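You operate a simulated robot arm through the tools that you are given. There is no shell and no other tool.

You run a simulated two-armed robot. Do the job below in one go: nothing can be reset, and whatever is moved stays where it is left.

JOB
Grease the bare end of the short rail, then run the bench stop to 34 cm.
Fine: use the wooden pad and the grease tin, pad back after; free the rail lever and leave it free. Set down upright: wooden pad. A coat counts when it lies all over at full strength: go over it till it gets no stronger.

Only the result counts: the job must be done as asked and must still hold three seconds after the hand-in. Knocking over, shifting, dropping, spilling or breaking anything else fails it.

ROBOT AND FRAMES
Two 7-joint arms with fingered hands on one trunk that stands fixed in place. Base frame: the origin is at the foot of the trunk, x ahead of it, y to its left, z up. Readings come in cm, degrees, newtons and seconds.
The left shoulder is at [2, 26.9, 117.2], the right one opposite. Each reaches about 129.8 cm from its shoulder. Payload 5 kg a hand.
The tool frame of a hand sits at the grasp point between the pads (the TCP): z along the fingers, y along the line on which they close. The tips reach 4.2 cm beyond it. The gripper opens to 20.8 cm; its body begins 11.9 cm behind the TCP. The gripper is a hand of 4 fingers: y runs from the thumb to the fingers, the wrist lies at [0, 0, -31.7] in the tool frame.
Orientation is that of the tool frame in the base frame, as a unit quaternion [x, y, z, w]. With the fingers straight down and closing along the base's y, the tool's x points along the base's -x, its y along +y and its z along -z.

CONTROLS
- The arms move only by the tool send_rows. It takes "left_increments", "right_increments" or both (then of equal length, played together; a hand with none holds still); each is a list of rows, each an object of numbers (a shift or turn left out is 0): "dx", "dy", "dz": the shift along the tool's x, y, z in cm; "rx", "ry", "rz": the turn, a rotation vector about the tool's x, y, z in degrees. In form: [{"dx": .., "dy": .., "dz": .., "rx": .., "ry": .., "rz": ..}, ...]. A call has 1 to 20 rows; each row is the pose to reach, as a shift and turn from the pose commanded when the call began, along the tool's axes at that moment. A row lasts 0.2 s, in which the tool goes at most 5 cm and 8.6 degrees; a call with a longer step from one row to the next is refused whole. Where a pose cannot be reached the arm comes as near as it can. A force on the tool above 40 N (or 10 N above the force at the start of the call, whichever is more), or a blocked arm, ends the call early, and 0.2 s more pass. In this call time passes only in rows, and 0.2 s behind the last. It gives the time, the measured TCP pose, the force on the tool (base axes), the opening and the grip force at its end, in the units of the frame above (readings bear some noise), with the torque about the TCP (base axes, N m) and any sound that the robot's microphone picked up.
- Cameras (640 x 400 px; columns grow to the right, rows downward): "scene" is now at [15.78, 3.32, 144.95]; the picture's right is [0.34, -0.94, 0.00], its down [-0.42, -0.15, -0.89] and it looks along [0.84, 0.31, -0.45] (base axes); focal length 324 px, centre (320, 200). "left" rides on the left gripper at [-9.3, 0.1, -14.6] in its tool frame; the picture's right is [-0.01, -1.00, 0.00], its down [0.84, -0.01, -0.54] and it looks along [0.54, -0.01, 0.84] (tool axes); focal length 280 px, centre (320, 200). "right" rides on the right gripper at [9.3, 0.1, -14.6] in its tool frame; the picture's right is [-0.01, 1.00, 0.00], its down [-0.84, -0.01, -0.54] and it looks along [-0.54, -0.01, 0.84] (tool axes); focal length 280 px, centre (320, 200). There is no depth. A picture from a camera that has moved, and an enlarged one, comes with that camera's place and axes in the base frame and with its lens.
- camera(camera): a new picture of that camera. The clock stands still meanwhile.
- slide_trunk(by): moves the trunk up (or, below 0, down) by that many cm; the arms and the scene camera ride with it, the base frame stays. It gives what a move gives, with no picture.
- set_fingers(finger1, finger2, finger3, thumb_bend, hand): sets how far each is bent, from 0 (flat) to 1 (curled in); at 0.3 the hand is open as for a grip, at 0.7 the pads meet at the TCP. One left out holds its place. A second passes; each finger stops where it meets its share of the squeeze, and holds until it gets a number again. It is the only way to open and close the hand. It gives what a move gives, with no picture; readings hold the bend of each and the force on the fingers (four entries, about 0 where the hand has none), thumb and palm.
- pan_tilt(pan, tilt): turns the head with the scene camera to pan (to the left, within 80 degrees either way) and tilt (down, from -29 to 69), counted from straight ahead of the robot (the tilt from the chest, where the trunk bows). It gives what a move gives.
- zoom(camera, box): a new picture of the part [left, top, right, bottom] of that camera's present view, enlarged. The clock stands still meanwhile.
- job_done(): hands the job in; it is judged then, once.

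Places have to be worked out from the pictures, the camera data and where the tool is seen. Open the grippers and draw the arms clear of the work before you hand the job in, unless the task says otherwise.

The tools are called after ">>>" as name(argument=value, ...) on one line, values as JSON. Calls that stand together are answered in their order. send_rows: Moves the arms, as the interface text tells. Its arguments: {"type":"object","properties":{"left_increments":{"type":"array"},"right_increments":{"type":"array"}},"required":[]} The other tools are called the same way: slide_trunk (by) moves the trunk up or down; set_fingers (finger1, finger2, finger3, thumb_bend, hand) moves the fingers one by one; pan_tilt (pan, tilt) turns the head that bears the scene camera; camera (camera) takes a picture; zoom (camera, box) takes an enlarged picture of a part of a camera's view; job_done () hands the job in.

At the start:

```text
time_s: 0.0
left_eef_pos: [55.53, 73.69, 118.89]
left_orientation: [-0.215, 0.977, 0.0, 0.0]
left_ft_force: [-0.4, -0.3, -0.3]
left_torque: [0.03, -0.01, 0.01]
left_grip_width: 20.77
left_grip_force: 0.0
left_shape: jaw
left_bend: [0.3, 0.3, 0.3, 0.3]
left_finger forces: [0.0, 0.0, 0.1, 0.0, 0.0, 0.1]
right_eef_pos: [57.22, 0.04, 117.85]
right_orientation: [-0.214, 0.977, 0.0, 0.0]
right_ft_force: [0.6, -0.5, -0.2]
right_torque: [0.0, 0.03, -0.01]
right_grip_width: 20.78
right_grip_force: 0.1
right_shape: jaw
right_bend: [0.3, 0.3, 0.3, 0.3]
right_finger forces: [0.1, 0.1, 0.0, 0.0, 0.0, 0.0]
trunk travel left (down, up): [-55.0, 7.1]
head pan, tilt (commanded): [20.1, 26.7]
```

scene: 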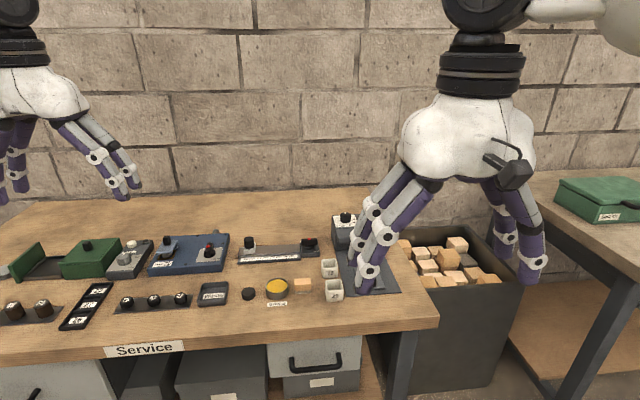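
right: 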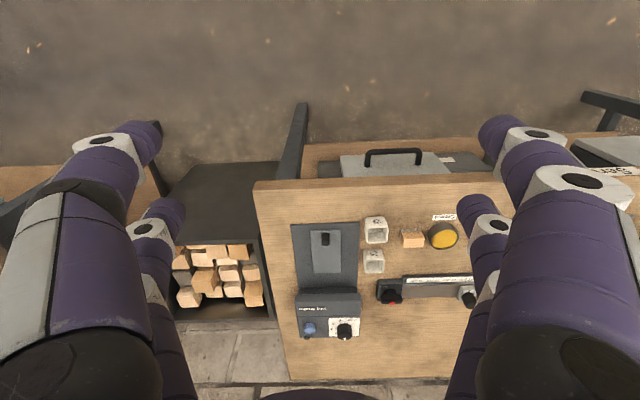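
left: 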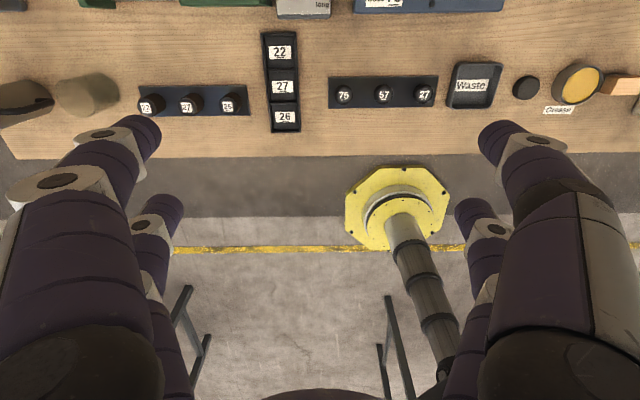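

I start by looking closely at the bench with enlarged pictures to identify the objects: the rails, the pad, the grease tin and the bench stop.

>>> zoom(camera="scene", box=[0, 200, 220, 340])

>>> zoom(camera="scene", box=[200, 200, 420, 340])

>>> zoom(camera="right", box=[260, 180, 520, 360])

>>> zoom(camera="left", box=[0, 0, 640, 160])

```text
2.86 times, centred on (110, 270) of scene
camera zoom: at [15.78, 3.32, 144.95], right [0.34, -0.94, 0.0], down [-0.42, -0.15, -0.89], along [0.84, 0.31, -0.45], focal length 925 px, centre (920, 0)
```

zoom: 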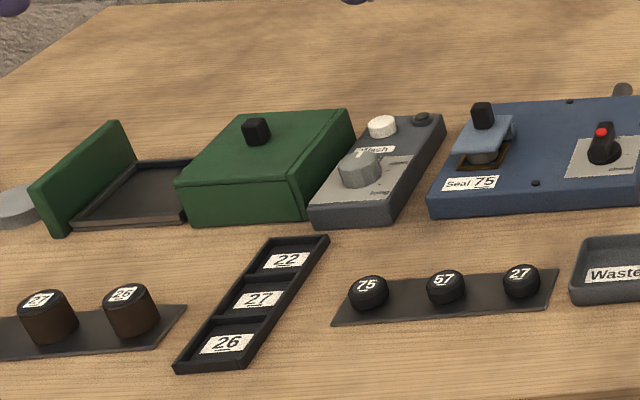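

```text
2.86 times, centred on (310, 270) of scene
camera zoom: at [15.78, 3.32, 144.95], right [0.34, -0.94, 0.0], down [-0.42, -0.15, -0.89], along [0.84, 0.31, -0.45], focal length 925 px, centre (349, 0)
```

zoom: 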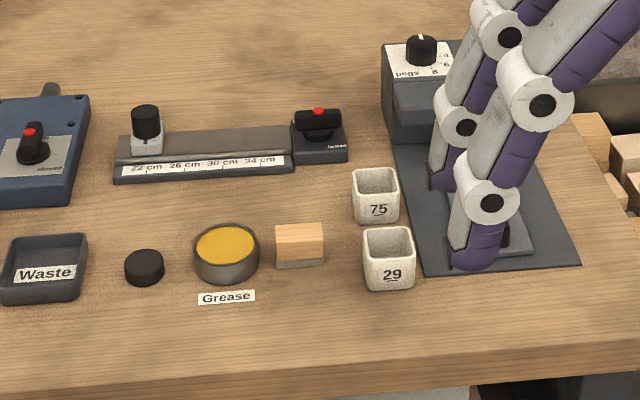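

```text
2.22 times, centred on (390, 270) of right
camera zoom: at [48.42, -3.79, 132.37], right [-0.4, 0.91, 0.0], down [0.77, 0.34, 0.54], along [0.49, 0.22, -0.84], focal length 623 px, centre (164, 44)
```

zoom: 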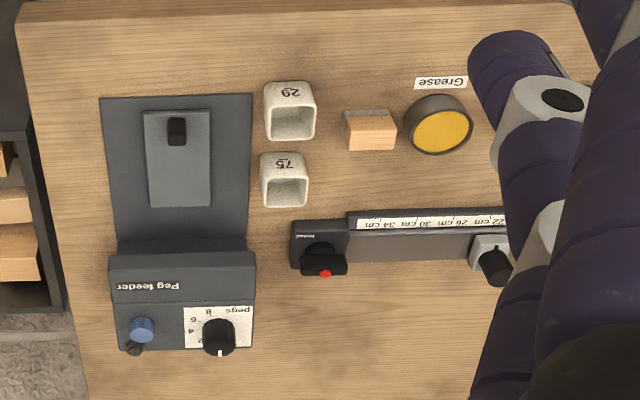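

```text
1.00 times, centred on (320, 80) of left (not enlarged: the box is as wide or as high as the picture)
camera zoom: at [63.96, 77.76, 133.48], right [0.43, -0.9, 0.0], down [-0.76, -0.36, 0.54], along [-0.49, -0.23, -0.84], focal length 280 px, centre (320, 320)
```

zoom: 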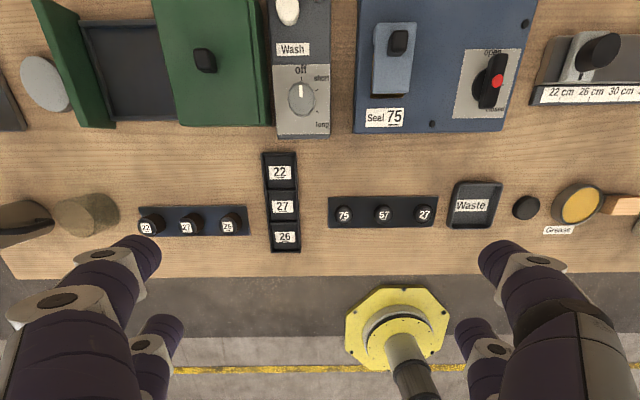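

The rail with the stop (22–34 cm scale), a lever with a red dot, a grease tin and a wooden pad with a grey sole are seen right of the middle. I pan the head to see the rest, in case there is another rail.

>>> pan_tilt(pan=60, tilt=35)

>>> camera(camera="scene")

>>> pan_tilt(pan=-40, tilt=35)

>>> camera(camera="scene")

>>> pan_tilt(pan=5, tilt=35)

>>> camera(camera="scene")

```text
time_s: 1.1
left_eef_pos: [55.54, 73.75, 118.93]
left_orientation: [-0.215, 0.977, 0.0, 0.0]
left_ft_force: [-0.7, -0.1, -0.1]
left_torque: [-0.02, -0.01, -0.01]
left_grip_width: 20.79
left_grip_force: 0.1
left_shape: jaw
left_bend: [0.3, 0.3, 0.3, 0.3]
left_finger forces: [0.0, 0.0, 0.1, 0.0, 0.0, 0.0]
right_eef_pos: [57.23, 0.01, 117.82]
right_orientation: [-0.214, 0.977, 0.0, 0.0]
right_ft_force: [-0.1, -0.5, 0.1]
right_torque: [0.04, 0.0, -0.01]
right_grip_width: 20.77
right_grip_force: 0.0
right_shape: jaw
right_bend: [0.3, 0.3, 0.3, 0.3]
right_finger forces: [0.0, 0.1, 0.0, 0.0, 0.0, 0.1]
trunk travel left (down, up): [-55.0, 7.1]
head pan, tilt (commanded): [60.0, 35.0]
```

```text
taken
camera scene: at [11.59, 7.79, 143.65], right [0.87, -0.5, 0.0], down [-0.29, -0.5, -0.82], along [0.41, 0.71, -0.57], focal length 324 px, centre (320, 200)
```

scene: 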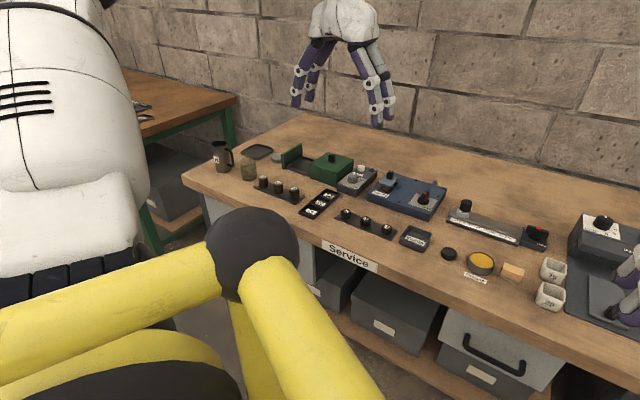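

```text
time_s: 2.8
left_eef_pos: [55.49, 73.75, 118.91]
left_orientation: [-0.214, 0.977, 0.0, 0.0]
left_ft_force: [-0.1, 0.0, 0.8]
left_torque: [-0.01, 0.0, -0.02]
left_grip_width: 20.78
left_grip_force: 0.0
left_shape: jaw
left_bend: [0.3, 0.3, 0.3, 0.3]
left_finger forces: [0.0, 0.0, 0.0, 0.0, 0.0, 0.0]
right_eef_pos: [57.16, -0.1, 117.83]
right_orientation: [-0.214, 0.977, 0.0, 0.0]
right_ft_force: [-0.6, -0.4, 0.1]
right_torque: [-0.02, 0.02, -0.02]
right_grip_width: 20.78
right_grip_force: 0.0
right_shape: jaw
right_bend: [0.3, 0.3, 0.3, 0.3]
right_finger forces: [0.0, 0.0, 0.0, 0.0, 0.1, 0.0]
trunk travel left (down, up): [-55.0, 7.1]
head pan, tilt (commanded): [-40.0, 35.0]
```

```text
taken
camera scene: at [13.93, -5.49, 143.65], right [-0.64, -0.77, 0.0], down [-0.44, 0.37, -0.82], along [0.63, -0.53, -0.57], focal length 324 px, centre (320, 200)
```

scene: 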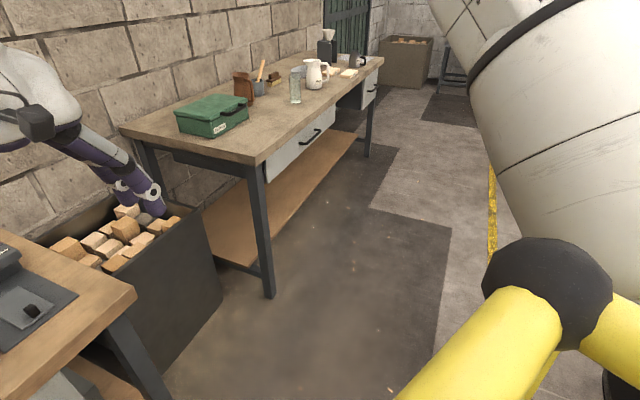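

```text
time_s: 3.9
left_eef_pos: [55.53, 73.68, 118.82]
left_orientation: [-0.214, 0.977, 0.0, -0.001]
left_ft_force: [-0.2, -0.4, 0.1]
left_torque: [0.02, 0.0, -0.05]
left_grip_width: 20.75
left_grip_force: 0.0
left_shape: jaw
left_bend: [0.3, 0.3, 0.3, 0.3]
left_finger forces: [0.0, 0.0, 0.1, 0.0, 0.0, 0.0]
right_eef_pos: [57.15, -0.11, 117.83]
right_orientation: [-0.214, 0.977, 0.0, 0.0]
right_ft_force: [0.0, -0.2, 0.1]
right_torque: [-0.01, -0.02, -0.01]
right_grip_width: 20.78
right_grip_force: 0.0
right_shape: jaw
right_bend: [0.3, 0.3, 0.3, 0.3]
right_finger forces: [0.1, 0.0, 0.1, 0.0, 0.0, 0.0]
trunk travel left (down, up): [-55.0, 7.1]
head pan, tilt (commanded): [5.0, 35.0]
```

```text
taken
camera scene: at [15.96, 0.93, 143.65], right [0.09, -1.0, 0.0], down [-0.57, -0.05, -0.82], along [0.82, 0.07, -0.57], focal length 324 px, centre (320, 200)
```

scene: 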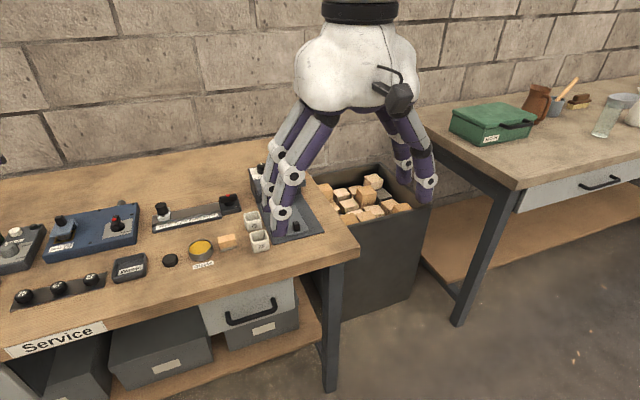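

The bench is turned about 25° from the base axes and there is just one rail on it. I enlarge the rail, lever, tin and pad.

>>> zoom(camera="scene", box=[140, 180, 280, 270])

>>> zoom(camera="right", box=[360, 200, 500, 310])

>>> zoom(camera="left", box=[500, 0, 640, 120])

```text
4.44 times, centred on (210, 225) of scene
camera zoom: at [15.96, 0.93, 143.65], right [0.09, -1.0, 0.0], down [-0.57, -0.05, -0.82], along [0.82, 0.07, -0.57], focal length 1439 px, centre (809, 89)
```

zoom: 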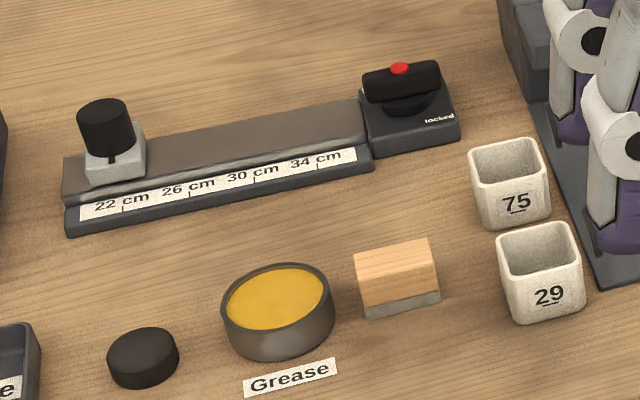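

```text
3.64 times, centred on (430, 255) of right
camera zoom: at [48.42, -3.79, 132.37], right [-0.4, 0.91, 0.0], down [0.77, 0.34, 0.54], along [0.49, 0.22, -0.84], focal length 1020 px, centre (-80, 0)
```

zoom: 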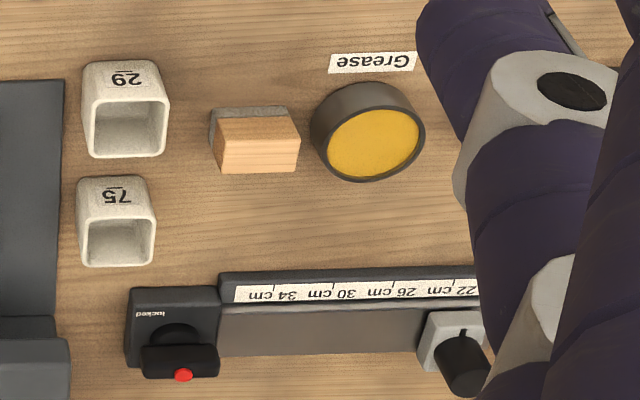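

```text
3.33 times, centred on (570, 60) of left
camera zoom: at [63.96, 77.76, 133.48], right [0.43, -0.9, 0.0], down [-0.76, -0.36, 0.54], along [-0.49, -0.23, -0.84], focal length 935 px, centre (-513, 667)
```

zoom: 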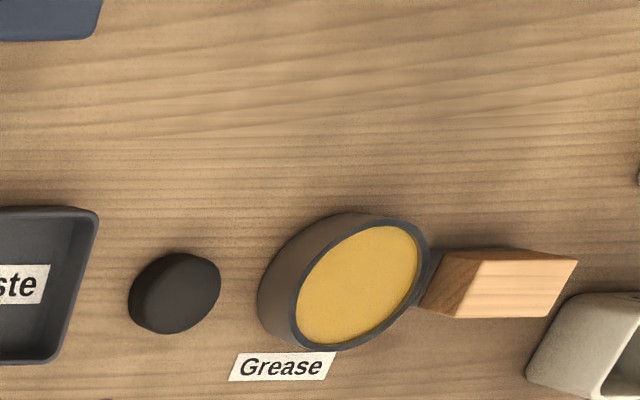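

The tin sits near (73.6, 36.5) with its top at z≈86.7, and the bench top is at about z≈83.8. I move the right hand out of the way to the right, since the left arm reaches this area better.

>>> send_rows(right_increments=[{"dx": 2, "dy": -4, "dz": -1}, {"dx": 4, "dy": -8, "dz": -2}, {"dx": 6, "dy": -12, "dz": -3}, {"dx": 8, "dy": -16, "dz": -4}, {"dx": 10, "dy": -20, "dz": -4}, {"dx": 12, "dy": -24, "dz": -4}, {"dx": 14, "dy": -28, "dz": -4}, {"dx": 16, "dy": -32, "dz": -4}, {"dx": 18, "dy": -36, "dz": -4}])

>>> pan_tilt(pan=22, tilt=40)

>>> zoom(camera="scene", box=[200, 80, 440, 230])

>>> camera(camera="scene")

```text
time_s: 5.9
left_eef_pos: [55.33, 73.63, 119.1]
left_orientation: [-0.214, 0.977, 0.0, 0.002]
left_ft_force: [-0.8, -1.1, 3.0]
left_torque: [0.17, -0.12, -0.05]
left_grip_width: 20.79
left_grip_force: 0.0
left_shape: jaw
left_bend: [0.3, 0.3, 0.3, 0.3]
left_finger forces: [0.0, 0.1, 0.0, 0.0, 0.0, 0.0]
right_eef_pos: [55.57, -40.42, 121.88]
right_orientation: [-0.214, 0.977, 0.0, 0.0]
right_ft_force: [0.4, -0.2, -0.3]
right_torque: [0.08, -0.07, -0.02]
right_grip_width: 20.76
right_grip_force: 0.0
right_shape: jaw
right_bend: [0.3, 0.3, 0.3, 0.3]
right_finger forces: [0.0, 0.1, 0.1, 0.0, 0.0, 0.0]
trunk travel left (down, up): [-55.0, 7.1]
head pan, tilt (commanded): [5.0, 35.0]
```

```text
time_s: 6.7
left_eef_pos: [55.52, 73.68, 118.88]
left_orientation: [-0.214, 0.977, 0.0, 0.001]
left_ft_force: [-0.3, -1.1, 0.2]
left_torque: [0.06, 0.0, 0.02]
left_grip_width: 20.77
left_grip_force: 0.0
left_shape: jaw
left_bend: [0.3, 0.3, 0.3, 0.3]
left_finger forces: [0.1, 0.0, 0.1, 0.0, 0.0, 0.1]
right_eef_pos: [55.68, -40.19, 121.86]
right_orientation: [-0.214, 0.977, 0.0, 0.0]
right_ft_force: [-0.7, -0.4, 0.9]
right_torque: [0.04, -0.03, 0.0]
right_grip_width: 20.79
right_grip_force: 0.1
right_shape: jaw
right_bend: [0.3, 0.3, 0.3, 0.3]
right_finger forces: [0.0, 0.0, 0.0, 0.0, 0.0, 0.1]
trunk travel left (down, up): [-55.0, 7.1]
head pan, tilt (commanded): [22.0, 40.0]
```

```text
2.67 times, centred on (320, 155) of scene
camera zoom: at [15.04, 3.29, 142.9], right [0.37, -0.93, 0.0], down [-0.6, -0.24, -0.77], along [0.71, 0.29, -0.64], focal length 863 px, centre (320, 320)
```

zoom: 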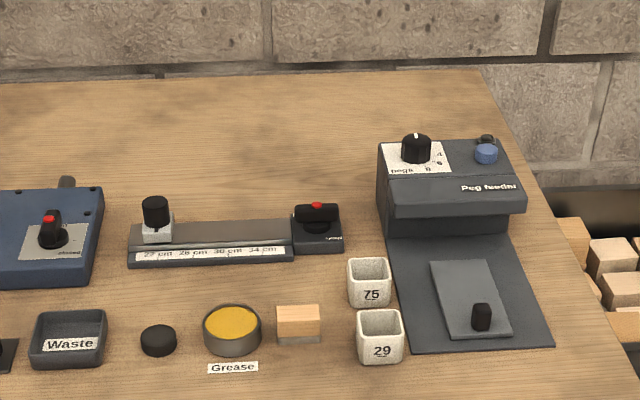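

```text
taken
camera scene: at [15.04, 3.29, 142.9], right [0.37, -0.93, 0.0], down [-0.6, -0.24, -0.77], along [0.71, 0.29, -0.64], focal length 324 px, centre (320, 200)
```

scene: 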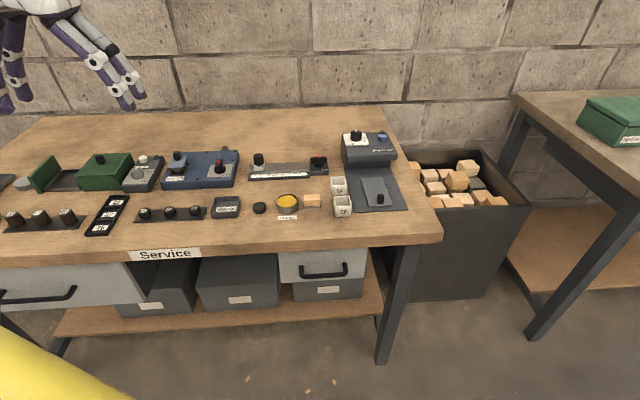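

Now the view is free. I enlarge the rail, tin and pad as much as the picture allows.

>>> zoom(camera="scene", box=[240, 145, 360, 220])

>>> zoom(camera="scene", box=[280, 180, 340, 220])

>>> zoom(camera="scene", box=[290, 145, 340, 185])

```text
5.33 times, centred on (300, 182) of scene
camera zoom: at [15.04, 3.29, 142.9], right [0.37, -0.93, 0.0], down [-0.6, -0.24, -0.77], along [0.71, 0.29, -0.64], focal length 1726 px, centre (427, 293)
```

zoom: 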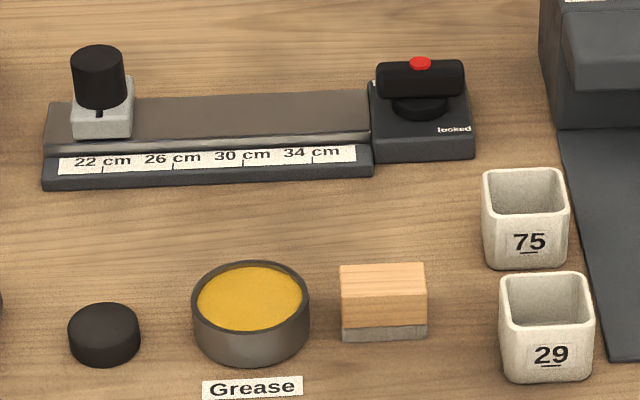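

```text
10.00 times, centred on (310, 200) of scene
camera zoom: at [15.04, 3.29, 142.9], right [0.37, -0.93, 0.0], down [-0.6, -0.24, -0.77], along [0.71, 0.29, -0.64], focal length 3237 px, centre (420, 200)
```

zoom: 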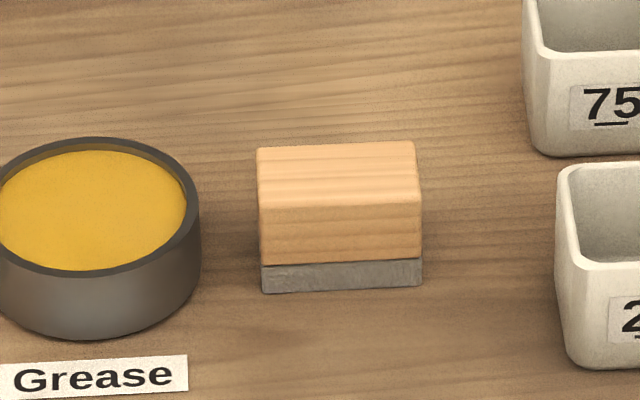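

```text
10.00 times, centred on (315, 165) of scene
camera zoom: at [15.04, 3.29, 142.9], right [0.37, -0.93, 0.0], down [-0.6, -0.24, -0.77], along [0.71, 0.29, -0.64], focal length 3237 px, centre (370, 550)
```

zoom: 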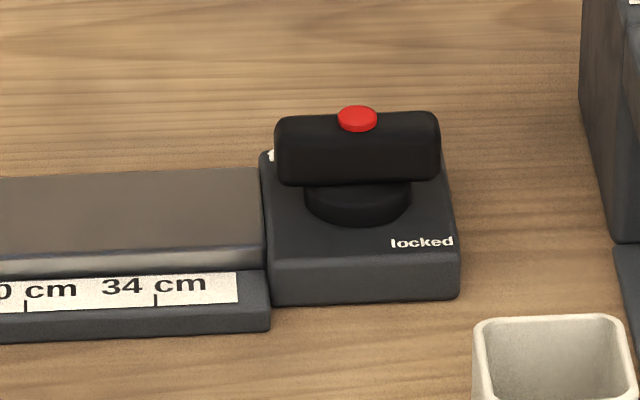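

The pad is about 4.2 cm wide, 2.5 deep and 3 high, at about (76.8, 30.7), close beside the tin. I want to know the layout of the hand's fingers, so I look at both hands with the scene camera.

>>> pan_tilt(pan=50, tilt=15)

>>> camera(camera="scene")

>>> camera(camera="left")

>>> camera(camera="right")

```text
time_s: 7.7
left_eef_pos: [55.57, 73.62, 118.94]
left_orientation: [-0.214, 0.977, 0.0, 0.0]
left_ft_force: [0.2, 0.6, -0.2]
left_torque: [-0.02, 0.01, -0.03]
left_grip_width: 20.79
left_grip_force: 0.1
left_shape: jaw
left_bend: [0.3, 0.3, 0.3, 0.3]
left_finger forces: [0.0, 0.0, 0.0, 0.0, 0.0, 0.0]
right_eef_pos: [55.71, -40.22, 121.81]
right_orientation: [-0.214, 0.977, 0.0, -0.001]
right_ft_force: [0.0, -0.4, -0.5]
right_torque: [-0.01, 0.04, 0.02]
right_grip_width: 20.81
right_grip_force: 0.1
right_shape: jaw
right_bend: [0.3, 0.3, 0.3, 0.3]
right_finger forces: [0.0, 0.0, 0.0, 0.0, 0.0, 0.1]
trunk travel left (down, up): [-55.0, 7.1]
head pan, tilt (commanded): [50.0, 15.0]
```

```text
taken
camera scene: at [13.2, 7.32, 146.84], right [0.77, -0.64, 0.0], down [-0.17, -0.2, -0.97], along [0.62, 0.74, -0.26], focal length 324 px, centre (320, 200)
```

scene: 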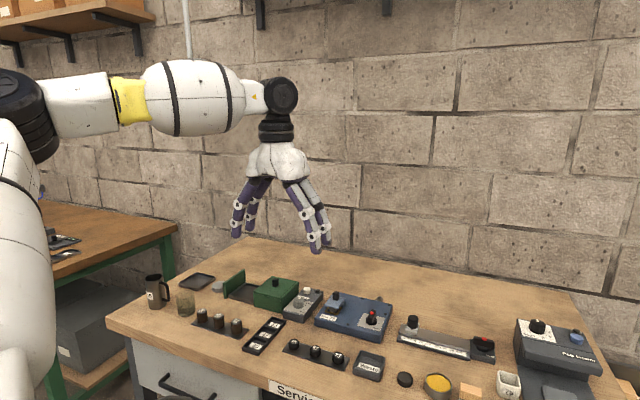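

```text
taken
camera left: at [63.97, 77.76, 133.47], right [0.43, -0.9, 0.0], down [-0.76, -0.36, 0.54], along [-0.49, -0.23, -0.84], focal length 280 px, centre (320, 200)
```

left: 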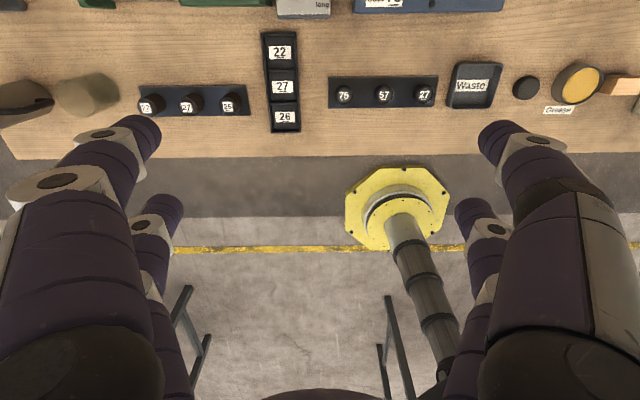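

```text
taken
camera right: at [47.03, -43.93, 136.38], right [-0.4, 0.91, 0.0], down [0.77, 0.34, 0.54], along [0.49, 0.22, -0.84], focal length 280 px, centre (320, 200)
```

right: 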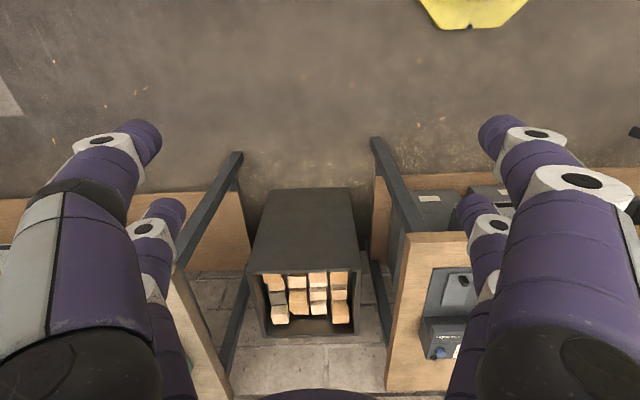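

The hand looks to have two digits on either side. I bend single fingers of the left hand (it hangs free over the bench) to learn which is which.

>>> zoom(camera="scene", box=[200, 130, 360, 270])

>>> set_fingers(hand="left", finger1=0.6, finger2=0.0)

>>> zoom(camera="scene", box=[200, 130, 360, 270])

>>> camera(camera="left")

```text
2.86 times, centred on (280, 200) of scene
camera zoom: at [13.2, 7.32, 146.84], right [0.77, -0.64, 0.0], down [-0.17, -0.2, -0.97], along [0.62, 0.74, -0.26], focal length 925 px, centre (434, 200)
```

zoom: 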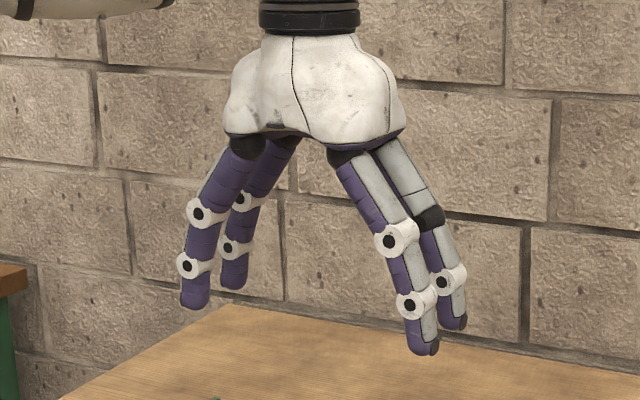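

```text
time_s: 8.7
left_eef_pos: [55.4, 73.65, 118.94]
left_orientation: [-0.215, 0.977, 0.0, 0.0]
left_ft_force: [-0.4, -0.5, 0.8]
left_torque: [-0.02, 0.0, -0.01]
left_grip_width: 14.01
left_grip_force: 0.1
left_shape: fingers
left_bend: [0.6, 0.0, 0.3, 0.3]
left_finger forces: [0.1, 0.0, 0.0, 0.0, 0.0, 0.1]
right_eef_pos: [55.67, -40.15, 121.8]
right_orientation: [-0.214, 0.977, 0.001, 0.0]
right_ft_force: [-0.3, 0.4, -0.5]
right_torque: [0.01, -0.02, -0.01]
right_grip_width: 20.8
right_grip_force: 0.0
right_shape: jaw
right_bend: [0.3, 0.3, 0.3, 0.3]
right_finger forces: [0.1, 0.1, 0.0, 0.1, 0.1, 0.0]
trunk travel left (down, up): [-55.0, 7.1]
head pan, tilt (commanded): [50.0, 15.0]
```

```text
2.86 times, centred on (280, 200) of scene
camera zoom: at [13.18, 7.33, 146.85], right [0.77, -0.64, 0.0], down [-0.17, -0.2, -0.97], along [0.62, 0.74, -0.26], focal length 925 px, centre (434, 200)
```

zoom: 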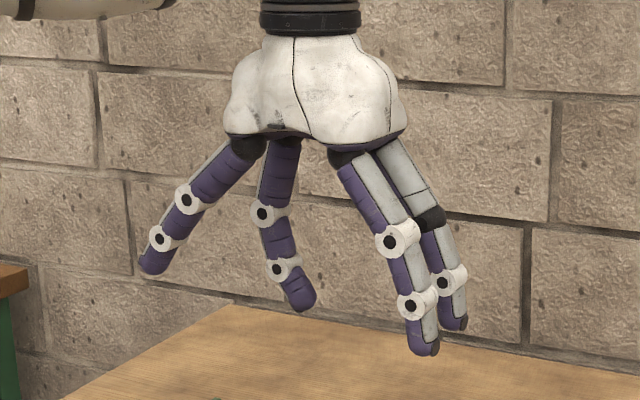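

```text
taken
camera left: at [63.96, 77.76, 133.48], right [0.43, -0.9, 0.0], down [-0.76, -0.36, 0.54], along [-0.49, -0.23, -0.84], focal length 280 px, centre (320, 200)
```

left: 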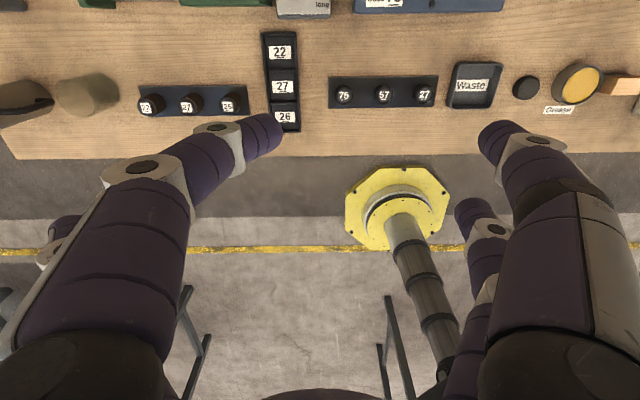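

Finger 1 is the +y digit on the camera side, finger 2 the +y digit on the other side. I test finger 3 against the thumb in the same way.

>>> set_fingers(hand="left", finger1=0.7, finger2=0.0, finger3=0.0, thumb_bend=0.68)

>>> zoom(camera="scene", box=[200, 130, 360, 270])

>>> camera(camera="left")

```text
time_s: 9.7
left_eef_pos: [55.52, 73.64, 118.89]
left_orientation: [-0.214, 0.977, 0.0, 0.0]
left_ft_force: [-0.1, -0.4, 0.5]
left_torque: [0.0, 0.03, 0.0]
left_grip_width: 1.62
left_grip_force: 0.1
left_shape: fingers
left_bend: [0.7, 0.0, 0.0, 0.68]
left_finger forces: [0.0, 0.0, 0.1, 0.0, 0.1, 0.0]
right_eef_pos: [55.75, -40.15, 121.82]
right_orientation: [-0.214, 0.977, 0.0, 0.0]
right_ft_force: [0.4, -0.1, 0.9]
right_torque: [0.0, 0.0, 0.01]
right_grip_width: 20.78
right_grip_force: 0.1
right_shape: jaw
right_bend: [0.3, 0.3, 0.3, 0.3]
right_finger forces: [0.0, 0.1, 0.0, 0.1, 0.2, 0.0]
trunk travel left (down, up): [-55.0, 7.1]
head pan, tilt (commanded): [50.0, 15.0]
```

```text
2.86 times, centred on (280, 200) of scene
camera zoom: at [13.19, 7.32, 146.85], right [0.77, -0.64, 0.0], down [-0.17, -0.2, -0.97], along [0.62, 0.74, -0.26], focal length 925 px, centre (434, 200)
```

zoom: 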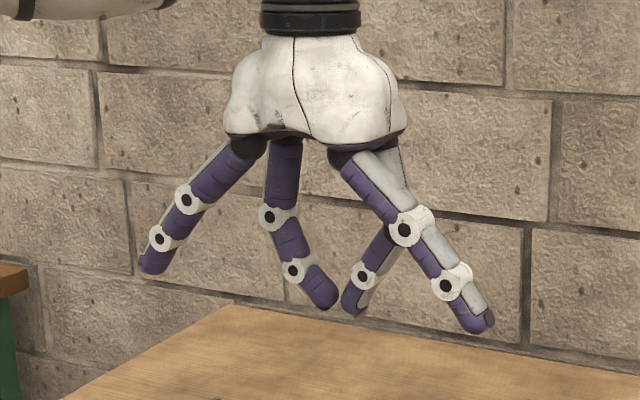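

```text
taken
camera left: at [63.96, 77.76, 133.47], right [0.43, -0.9, 0.0], down [-0.76, -0.36, 0.54], along [-0.49, -0.23, -0.84], focal length 280 px, centre (320, 200)
```

left: 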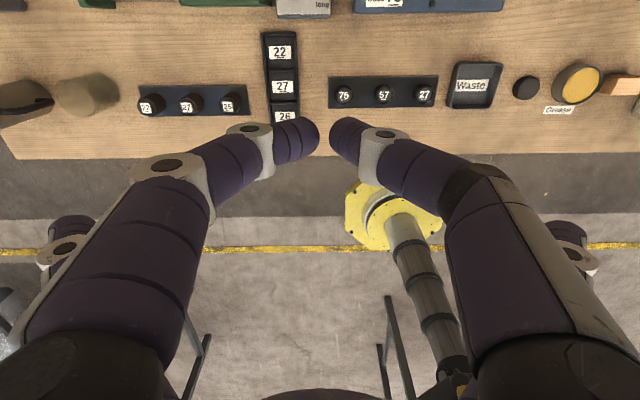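

Thumb and finger 1 face each other on the camera side, and fingers 2 and 3 on the other side, about 5.8 cm apart. I open the left hand again and bring it, pitched forward 33°, over the rail so its camera looks straight down on it.

>>> set_fingers(hand="left", finger1=0.2, finger2=0.2, finger3=0.2, thumb_bend=0.2)

>>> send_rows(left_increments=[{"dx": -1.4, "dy": -3.5, "dz": 1.0, "ry": -2.75}, {"dx": -2.8, "dy": -7, "dz": 2, "ry": -5.5}, {"dx": -4.2, "dy": -10.5, "dz": 3, "ry": -8.25}, {"dx": -5.6, "dy": -14, "dz": 4, "ry": -11}, {"dx": -7, "dy": -17.5, "dz": 5, "ry": -13.75}, {"dx": -8.4, "dy": -21, "dz": 6.5, "ry": -16.5}, {"dx": -9.8, "dy": -24.5, "dz": 8, "ry": -19.25}, {"dx": -11.2, "dy": -28, "dz": 9.5, "ry": -22}, {"dx": -12.6, "dy": -31.5, "dz": 11, "ry": -24.75}, {"dx": -14, "dy": -35, "dz": 12.5, "ry": -27.5}, {"dx": -15.4, "dy": -38.5, "dz": 14, "ry": -30.25}, {"dx": -16.7, "dy": -41.5, "dz": 15, "ry": -33}])

>>> camera(camera="left")

```text
time_s: 10.7
left_eef_pos: [55.46, 73.75, 118.89]
left_orientation: [-0.215, 0.977, 0.001, 0.0]
left_ft_force: [-0.2, -0.6, 0.2]
left_torque: [0.0, 0.01, 0.0]
left_grip_width: 25.13
left_grip_force: 0.1
left_shape: fingers
left_bend: [0.2, 0.2, 0.2, 0.2]
left_finger forces: [0.0, 0.0, 0.0, 0.1, 0.1, 0.1]
right_eef_pos: [55.79, -40.13, 121.88]
right_orientation: [-0.214, 0.977, 0.0, -0.001]
right_ft_force: [0.1, -0.5, -0.2]
right_torque: [0.0, 0.0, 0.01]
right_grip_width: 20.78
right_grip_force: 0.0
right_shape: jaw
right_bend: [0.3, 0.3, 0.3, 0.3]
right_finger forces: [0.0, 0.0, 0.1, 0.0, 0.0, 0.0]
trunk travel left (down, up): [-55.0, 7.1]
head pan, tilt (commanded): [50.0, 15.0]
```

```text
time_s: 13.3
left_eef_pos: [88.18, 43.01, 103.81]
left_orientation: [-0.205, 0.936, 0.061, 0.279]
left_ft_force: [0.8, 0.7, 0.4]
left_torque: [-0.03, 0.05, -0.02]
left_grip_width: 25.14
left_grip_force: 0.0
left_shape: fingers
left_bend: [0.2, 0.2, 0.2, 0.2]
left_finger forces: [0.0, 0.0, 0.0, 0.0, 0.0, 0.1]
right_eef_pos: [55.9, -40.15, 121.76]
right_orientation: [-0.214, 0.977, 0.0, -0.001]
right_ft_force: [1.2, -0.5, -1.2]
right_torque: [0.0, 0.13, 0.0]
right_grip_width: 20.79
right_grip_force: 0.0
right_shape: jaw
right_bend: [0.3, 0.3, 0.3, 0.3]
right_finger forces: [0.1, 0.0, 0.0, 0.0, 0.0, 0.0]
trunk travel left (down, up): [-55.0, 7.1]
head pan, tilt (commanded): [50.0, 15.0]
```

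```text
taken
camera left: at [87.94, 43.09, 121.15], right [0.43, -0.9, 0.01], down [-0.9, -0.43, -0.01], along [0.01, 0.0, -1.0], focal length 280 px, centre (320, 200)
```

left: 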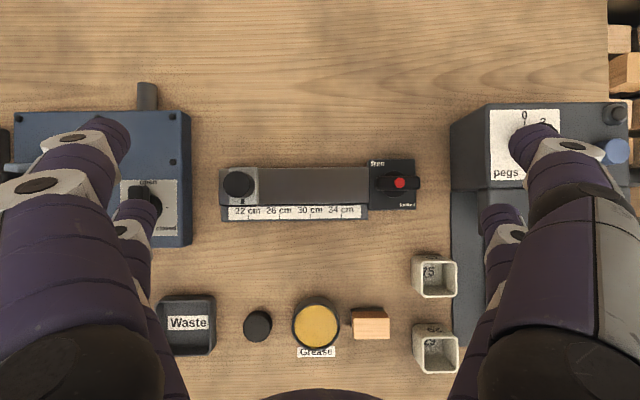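

The view is now straight down on the rail and tin. I enlarge the rail and the pad/tin group.

>>> zoom(camera="left", box=[210, 145, 330, 230])

>>> zoom(camera="left", box=[320, 145, 440, 230])

>>> zoom(camera="left", box=[230, 270, 470, 400])

>>> zoom(camera="left", box=[210, 140, 430, 280])

```text
4.71 times, centred on (270, 188) of left
camera zoom: at [87.94, 43.09, 121.15], right [0.43, -0.9, 0.01], down [-0.9, -0.43, -0.01], along [0.01, 0.0, -1.0], focal length 1320 px, centre (555, 259)
```

zoom: 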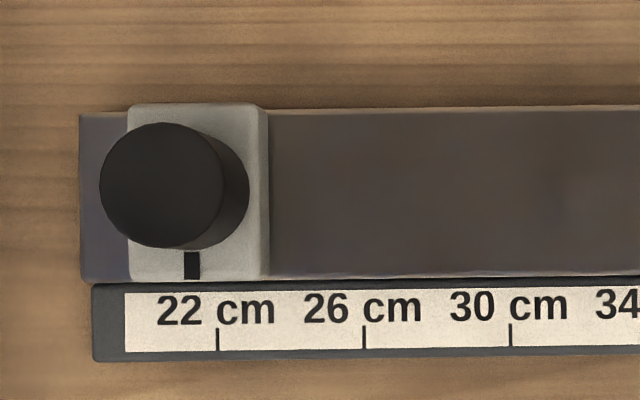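

```text
4.71 times, centred on (380, 188) of left
camera zoom: at [87.94, 43.09, 121.15], right [0.43, -0.9, 0.01], down [-0.9, -0.43, -0.01], along [0.01, 0.0, -1.0], focal length 1320 px, centre (38, 259)
```

zoom: 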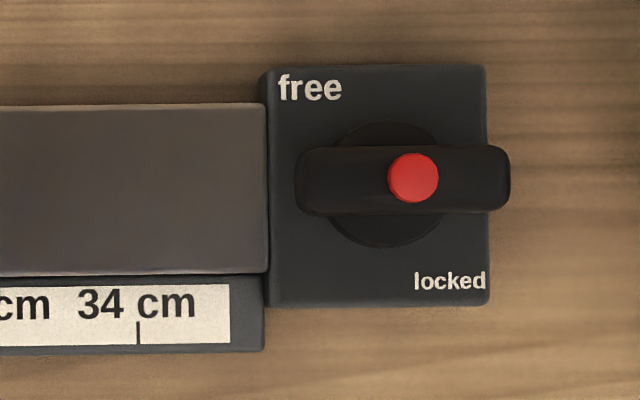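

```text
2.67 times, centred on (350, 335) of left
camera zoom: at [87.94, 43.09, 121.15], right [0.43, -0.9, 0.01], down [-0.9, -0.43, -0.01], along [0.01, 0.0, -1.0], focal length 748 px, centre (240, -160)
```

zoom: 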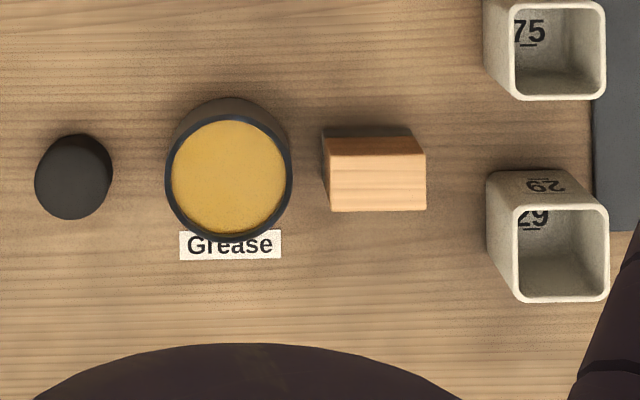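

```text
2.86 times, centred on (320, 210) of left
camera zoom: at [87.94, 43.09, 121.15], right [0.43, -0.9, 0.01], down [-0.9, -0.43, -0.01], along [0.01, 0.0, -1.0], focal length 801 px, centre (320, 171)
```

zoom: 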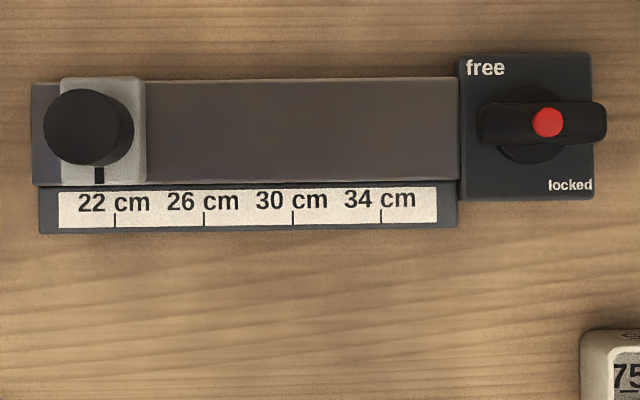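

The stop's mark reads about 22, the lever block's labels are "free" (back left) and "locked" (front right), and the rail is about 4.5 cm wide and bare for some 13.7 cm between stop and lever. The pad is at about (76.8, 30.6); I level the left hand above it first.

>>> send_rows(left_increments=[{"dx": 3, "dy": -0.7, "dz": -1.1, "ry": 6.6}, {"dx": 6, "dy": -1.4, "dz": -2.1, "ry": 13.2}, {"dx": 9, "dy": -2.1, "dz": -3.2, "ry": 19.8}, {"dx": 12, "dy": -2.8, "dz": -4.2, "ry": 26.4}, {"dx": 15.1, "dy": -3.64, "dz": -5.28, "ry": 33}])

>>> send_rows(left_increments=[{"rz": 8.2}, {"rz": 16.4}, {"rz": 24.6}, {"rz": 32.8}, {"rz": 41}, {"rz": 49.2}, {"rz": 57.4}, {"rz": 65.6}, {"rz": 73.8}, {"rz": 82}, {"rz": 89.5}])

>>> camera(camera="left")

>>> pan_tilt(pan=22, tilt=40)

>>> camera(camera="scene")

```text
time_s: 14.5
left_eef_pos: [75.53, 33.03, 100.15]
left_orientation: [-0.214, 0.977, 0.001, 0.0]
left_ft_force: [0.3, -0.1, 1.0]
left_torque: [-0.02, 0.02, -0.02]
left_grip_width: 25.14
left_grip_force: 0.0
left_shape: fingers
left_bend: [0.2, 0.2, 0.2, 0.2]
left_finger forces: [0.1, 0.0, 0.0, 0.0, 0.1, 0.0]
right_eef_pos: [55.75, -40.32, 121.83]
right_orientation: [-0.214, 0.977, 0.0, 0.0]
right_ft_force: [0.5, -0.1, 0.3]
right_torque: [0.0, 0.04, 0.0]
right_grip_width: 20.78
right_grip_force: 0.1
right_shape: jaw
right_bend: [0.3, 0.3, 0.3, 0.3]
right_finger forces: [0.0, 0.0, 0.0, 0.0, 0.1, 0.1]
trunk travel left (down, up): [-55.0, 7.1]
head pan, tilt (commanded): [50.0, 15.0]
```

```text
time_s: 16.9
left_eef_pos: [75.49, 33.24, 100.12]
left_orientation: [0.536, 0.845, 0.0, -0.001]
left_ft_force: [0.7, 0.4, -0.1]
left_torque: [-0.01, 0.0, 0.02]
left_grip_width: 25.15
left_grip_force: 0.0
left_shape: fingers
left_bend: [0.2, 0.2, 0.2, 0.2]
left_finger forces: [0.0, 0.1, 0.0, 0.0, 0.0, 0.0]
right_eef_pos: [55.73, -40.21, 121.83]
right_orientation: [-0.214, 0.977, 0.0, 0.0]
right_ft_force: [0.3, 0.0, -0.6]
right_torque: [-0.01, -0.01, 0.01]
right_grip_width: 20.77
right_grip_force: 0.0
right_shape: jaw
right_bend: [0.3, 0.3, 0.3, 0.3]
right_finger forces: [0.0, 0.0, 0.0, 0.0, 0.0, 0.0]
trunk travel left (down, up): [-55.0, 7.1]
head pan, tilt (commanded): [50.0, 15.0]
```

```text
taken
camera left: at [79.6, 24.8, 114.68], right [-0.9, -0.44, 0.0], down [-0.37, 0.76, 0.54], along [-0.24, 0.48, -0.84], focal length 280 px, centre (320, 200)
```

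left: 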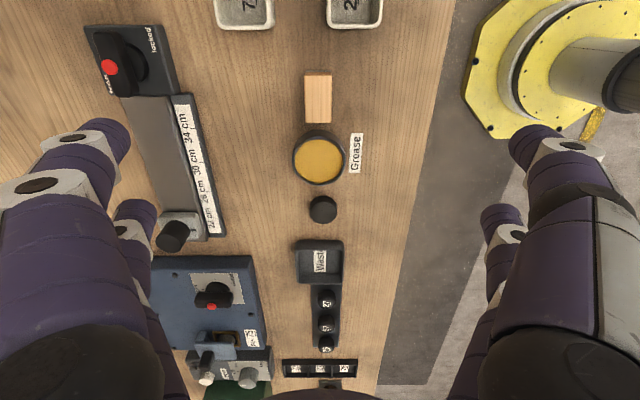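

```text
time_s: 17.8
left_eef_pos: [75.42, 33.09, 100.12]
left_orientation: [0.535, 0.845, 0.0, -0.001]
left_ft_force: [0.3, -0.7, -0.2]
left_torque: [0.0, 0.01, 0.0]
left_grip_width: 25.14
left_grip_force: 0.0
left_shape: fingers
left_bend: [0.2, 0.2, 0.2, 0.2]
left_finger forces: [0.1, 0.0, 0.0, 0.0, 0.0, 0.0]
right_eef_pos: [55.77, -40.29, 121.94]
right_orientation: [-0.214, 0.977, 0.0, 0.0]
right_ft_force: [0.1, -0.1, -0.1]
right_torque: [-0.03, 0.0, 0.02]
right_grip_width: 20.79
right_grip_force: 0.0
right_shape: jaw
right_bend: [0.3, 0.3, 0.3, 0.3]
right_finger forces: [0.1, 0.1, 0.0, 0.0, 0.0, 0.0]
trunk travel left (down, up): [-55.0, 7.1]
head pan, tilt (commanded): [22.0, 40.0]
```

```text
taken
camera scene: at [15.06, 3.36, 142.9], right [0.38, -0.93, 0.0], down [-0.6, -0.24, -0.77], along [0.71, 0.29, -0.64], focal length 324 px, centre (320, 200)
```

scene: 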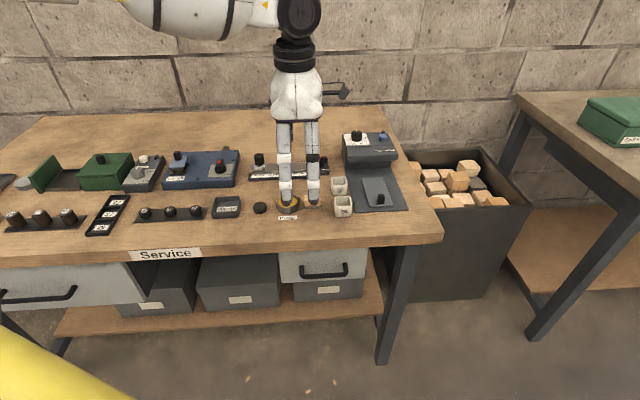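

The hand is now turned with its closing line across the bench's depth. I enlarge the left picture around the pad to check its place.

>>> zoom(camera="left", box=[240, 50, 400, 200])

>>> zoom(camera="left", box=[80, 20, 240, 260])

```text
2.67 times, centred on (320, 125) of left
camera zoom: at [79.63, 24.81, 114.68], right [-0.9, -0.44, 0.0], down [-0.37, 0.76, 0.54], along [-0.24, 0.48, -0.84], focal length 748 px, centre (320, 400)
```

zoom: 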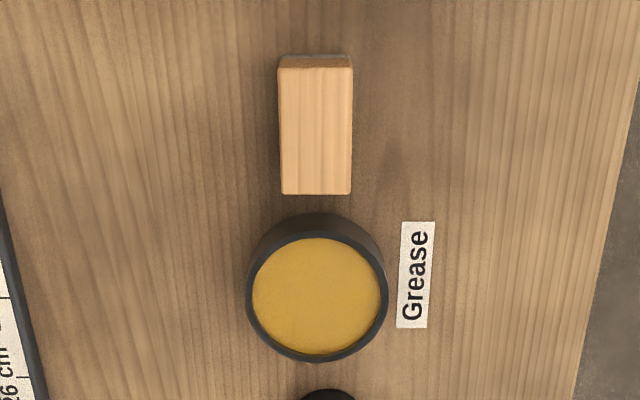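

```text
1.67 times, centred on (160, 140) of left
camera zoom: at [79.63, 24.81, 114.68], right [-0.9, -0.44, 0.0], down [-0.37, 0.76, 0.54], along [-0.24, 0.48, -0.84], focal length 467 px, centre (587, 300)
```

zoom: 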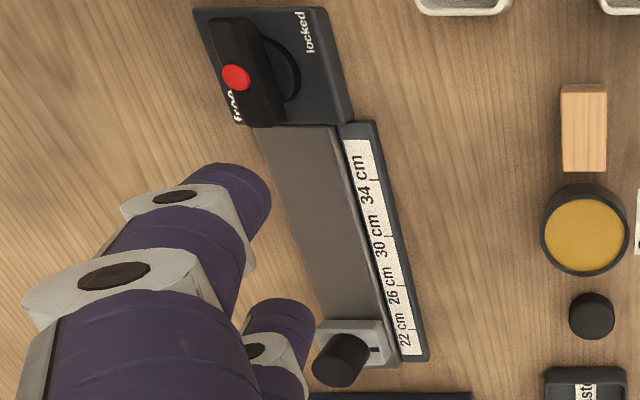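

Pad at (76.9, 30.6), tin at (73.9, 36.6), lever at (93.9, 35.4), stop knob at (85.8, 52.0). I set up a two-digit pinch: thumb and finger 1 half closed, fingers 2 and 3 flat, and check it in the pictures.

>>> set_fingers(hand="left", finger1=0.6, finger2=0.0, finger3=0.0, thumb_bend=0.6)

>>> camera(camera="left")

>>> zoom(camera="scene", box=[210, 50, 410, 240])

>>> camera(camera="right")

```text
time_s: 18.8
left_eef_pos: [75.46, 33.22, 100.08]
left_orientation: [0.535, 0.845, 0.0, 0.0]
left_ft_force: [-0.6, 1.3, 0.2]
left_torque: [0.0, 0.04, 0.01]
left_grip_width: 6.1
left_grip_force: 0.0
left_shape: fingers
left_bend: [0.6, 0.0, 0.0, 0.6]
left_finger forces: [0.0, 0.0, 0.0, 0.1, 0.0, 0.0]
right_eef_pos: [55.66, -40.23, 121.84]
right_orientation: [-0.214, 0.977, -0.001, 0.0]
right_ft_force: [0.1, -1.4, 0.0]
right_torque: [0.0, -0.02, 0.01]
right_grip_width: 20.8
right_grip_force: 0.1
right_shape: jaw
right_bend: [0.3, 0.3, 0.3, 0.3]
right_finger forces: [0.0, 0.0, 0.0, 0.0, 0.0, 0.0]
trunk travel left (down, up): [-55.0, 7.1]
head pan, tilt (commanded): [22.0, 40.0]
```

```text
taken
camera left: at [79.62, 24.81, 114.68], right [-0.9, -0.44, 0.0], down [-0.37, 0.76, 0.54], along [-0.24, 0.48, -0.84], focal length 280 px, centre (320, 200)
```

left: 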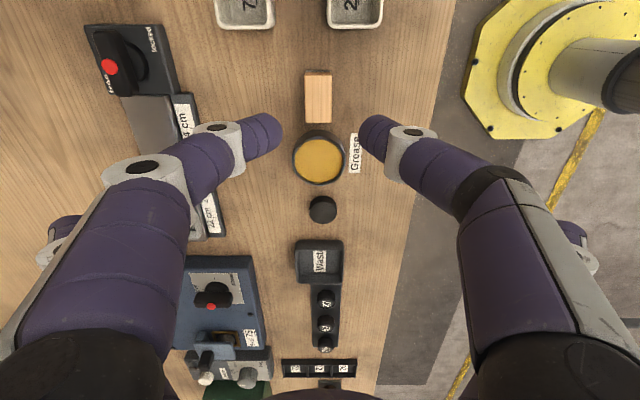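

```text
2.11 times, centred on (310, 145) of scene
camera zoom: at [15.06, 3.35, 142.9], right [0.37, -0.93, 0.0], down [-0.6, -0.24, -0.77], along [0.71, 0.29, -0.64], focal length 682 px, centre (341, 316)
```

zoom: 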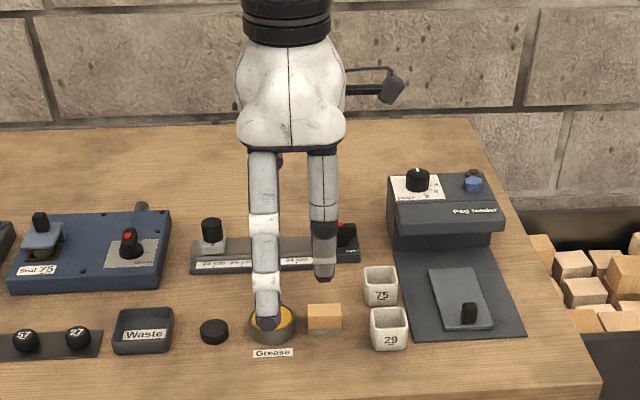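

```text
taken
camera right: at [47.02, -43.96, 136.38], right [-0.4, 0.91, 0.0], down [0.77, 0.34, 0.54], along [0.49, 0.22, -0.84], focal length 280 px, centre (320, 200)
```

right: 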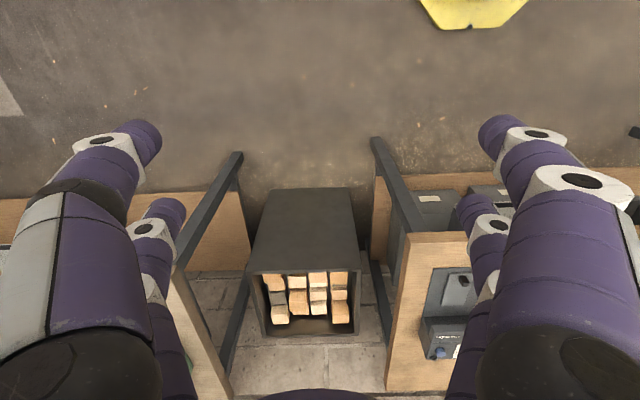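

The pinch digits lie about 2.9 cm to the camera side of the TCP, and their tips reach about 4.2 cm below it. I go down toward the pad in two steps and check the picture midway.

>>> send_rows(left_increments=[{"dy": 0.1, "dz": 2}, {"dy": 0.17, "dz": 4}, {"dy": 0.17, "dz": 6}, {"dy": 0.17, "dz": 7}])

>>> camera(camera="left")

>>> zoom(camera="scene", box=[240, 120, 380, 230])

```text
time_s: 19.8
left_eef_pos: [75.7, 33.17, 93.23]
left_orientation: [0.536, 0.844, -0.001, 0.0]
left_ft_force: [-0.5, 0.0, 0.1]
left_torque: [0.02, -0.01, -0.02]
left_grip_width: 6.09
left_grip_force: 0.0
left_shape: fingers
left_bend: [0.6, 0.0, 0.0, 0.6]
left_finger forces: [0.0, 0.0, 0.0, 0.0, 0.0, 0.1]
right_eef_pos: [55.64, -40.21, 121.91]
right_orientation: [-0.214, 0.977, 0.0, 0.0]
right_ft_force: [-0.5, 1.0, 0.4]
right_torque: [-0.01, 0.0, -0.01]
right_grip_width: 20.8
right_grip_force: 0.2
right_shape: jaw
right_bend: [0.3, 0.3, 0.3, 0.3]
right_finger forces: [0.0, 0.0, 0.0, 0.1, 0.0, 0.0]
trunk travel left (down, up): [-55.0, 7.1]
head pan, tilt (commanded): [22.0, 40.0]
```

```text
taken
camera left: at [79.8, 24.86, 107.74], right [-0.9, -0.44, 0.0], down [-0.37, 0.76, 0.54], along [-0.24, 0.48, -0.84], focal length 280 px, centre (320, 200)
```

left: 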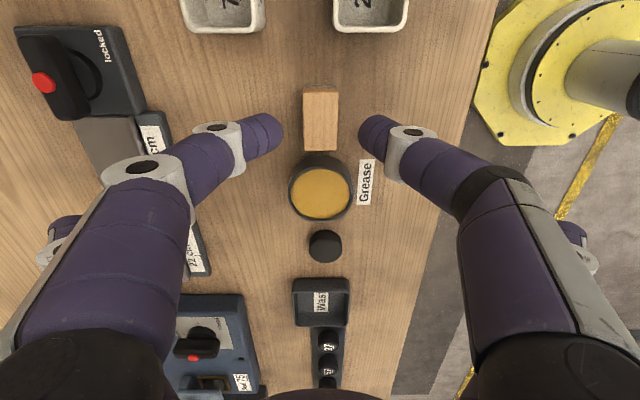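

```text
3.64 times, centred on (310, 175) of scene
camera zoom: at [15.05, 3.35, 142.9], right [0.37, -0.93, 0.0], down [-0.6, -0.24, -0.77], along [0.71, 0.29, -0.64], focal length 1177 px, centre (356, 291)
```

zoom: 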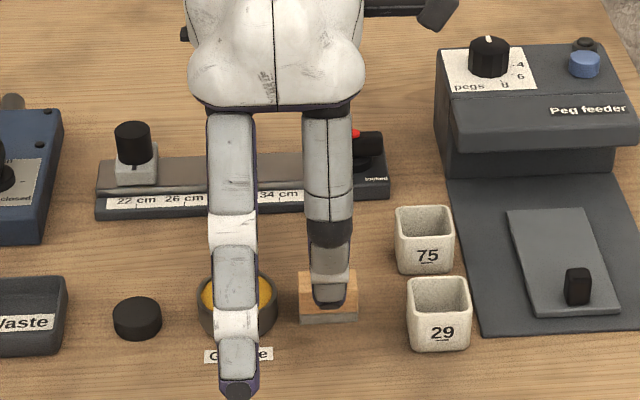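

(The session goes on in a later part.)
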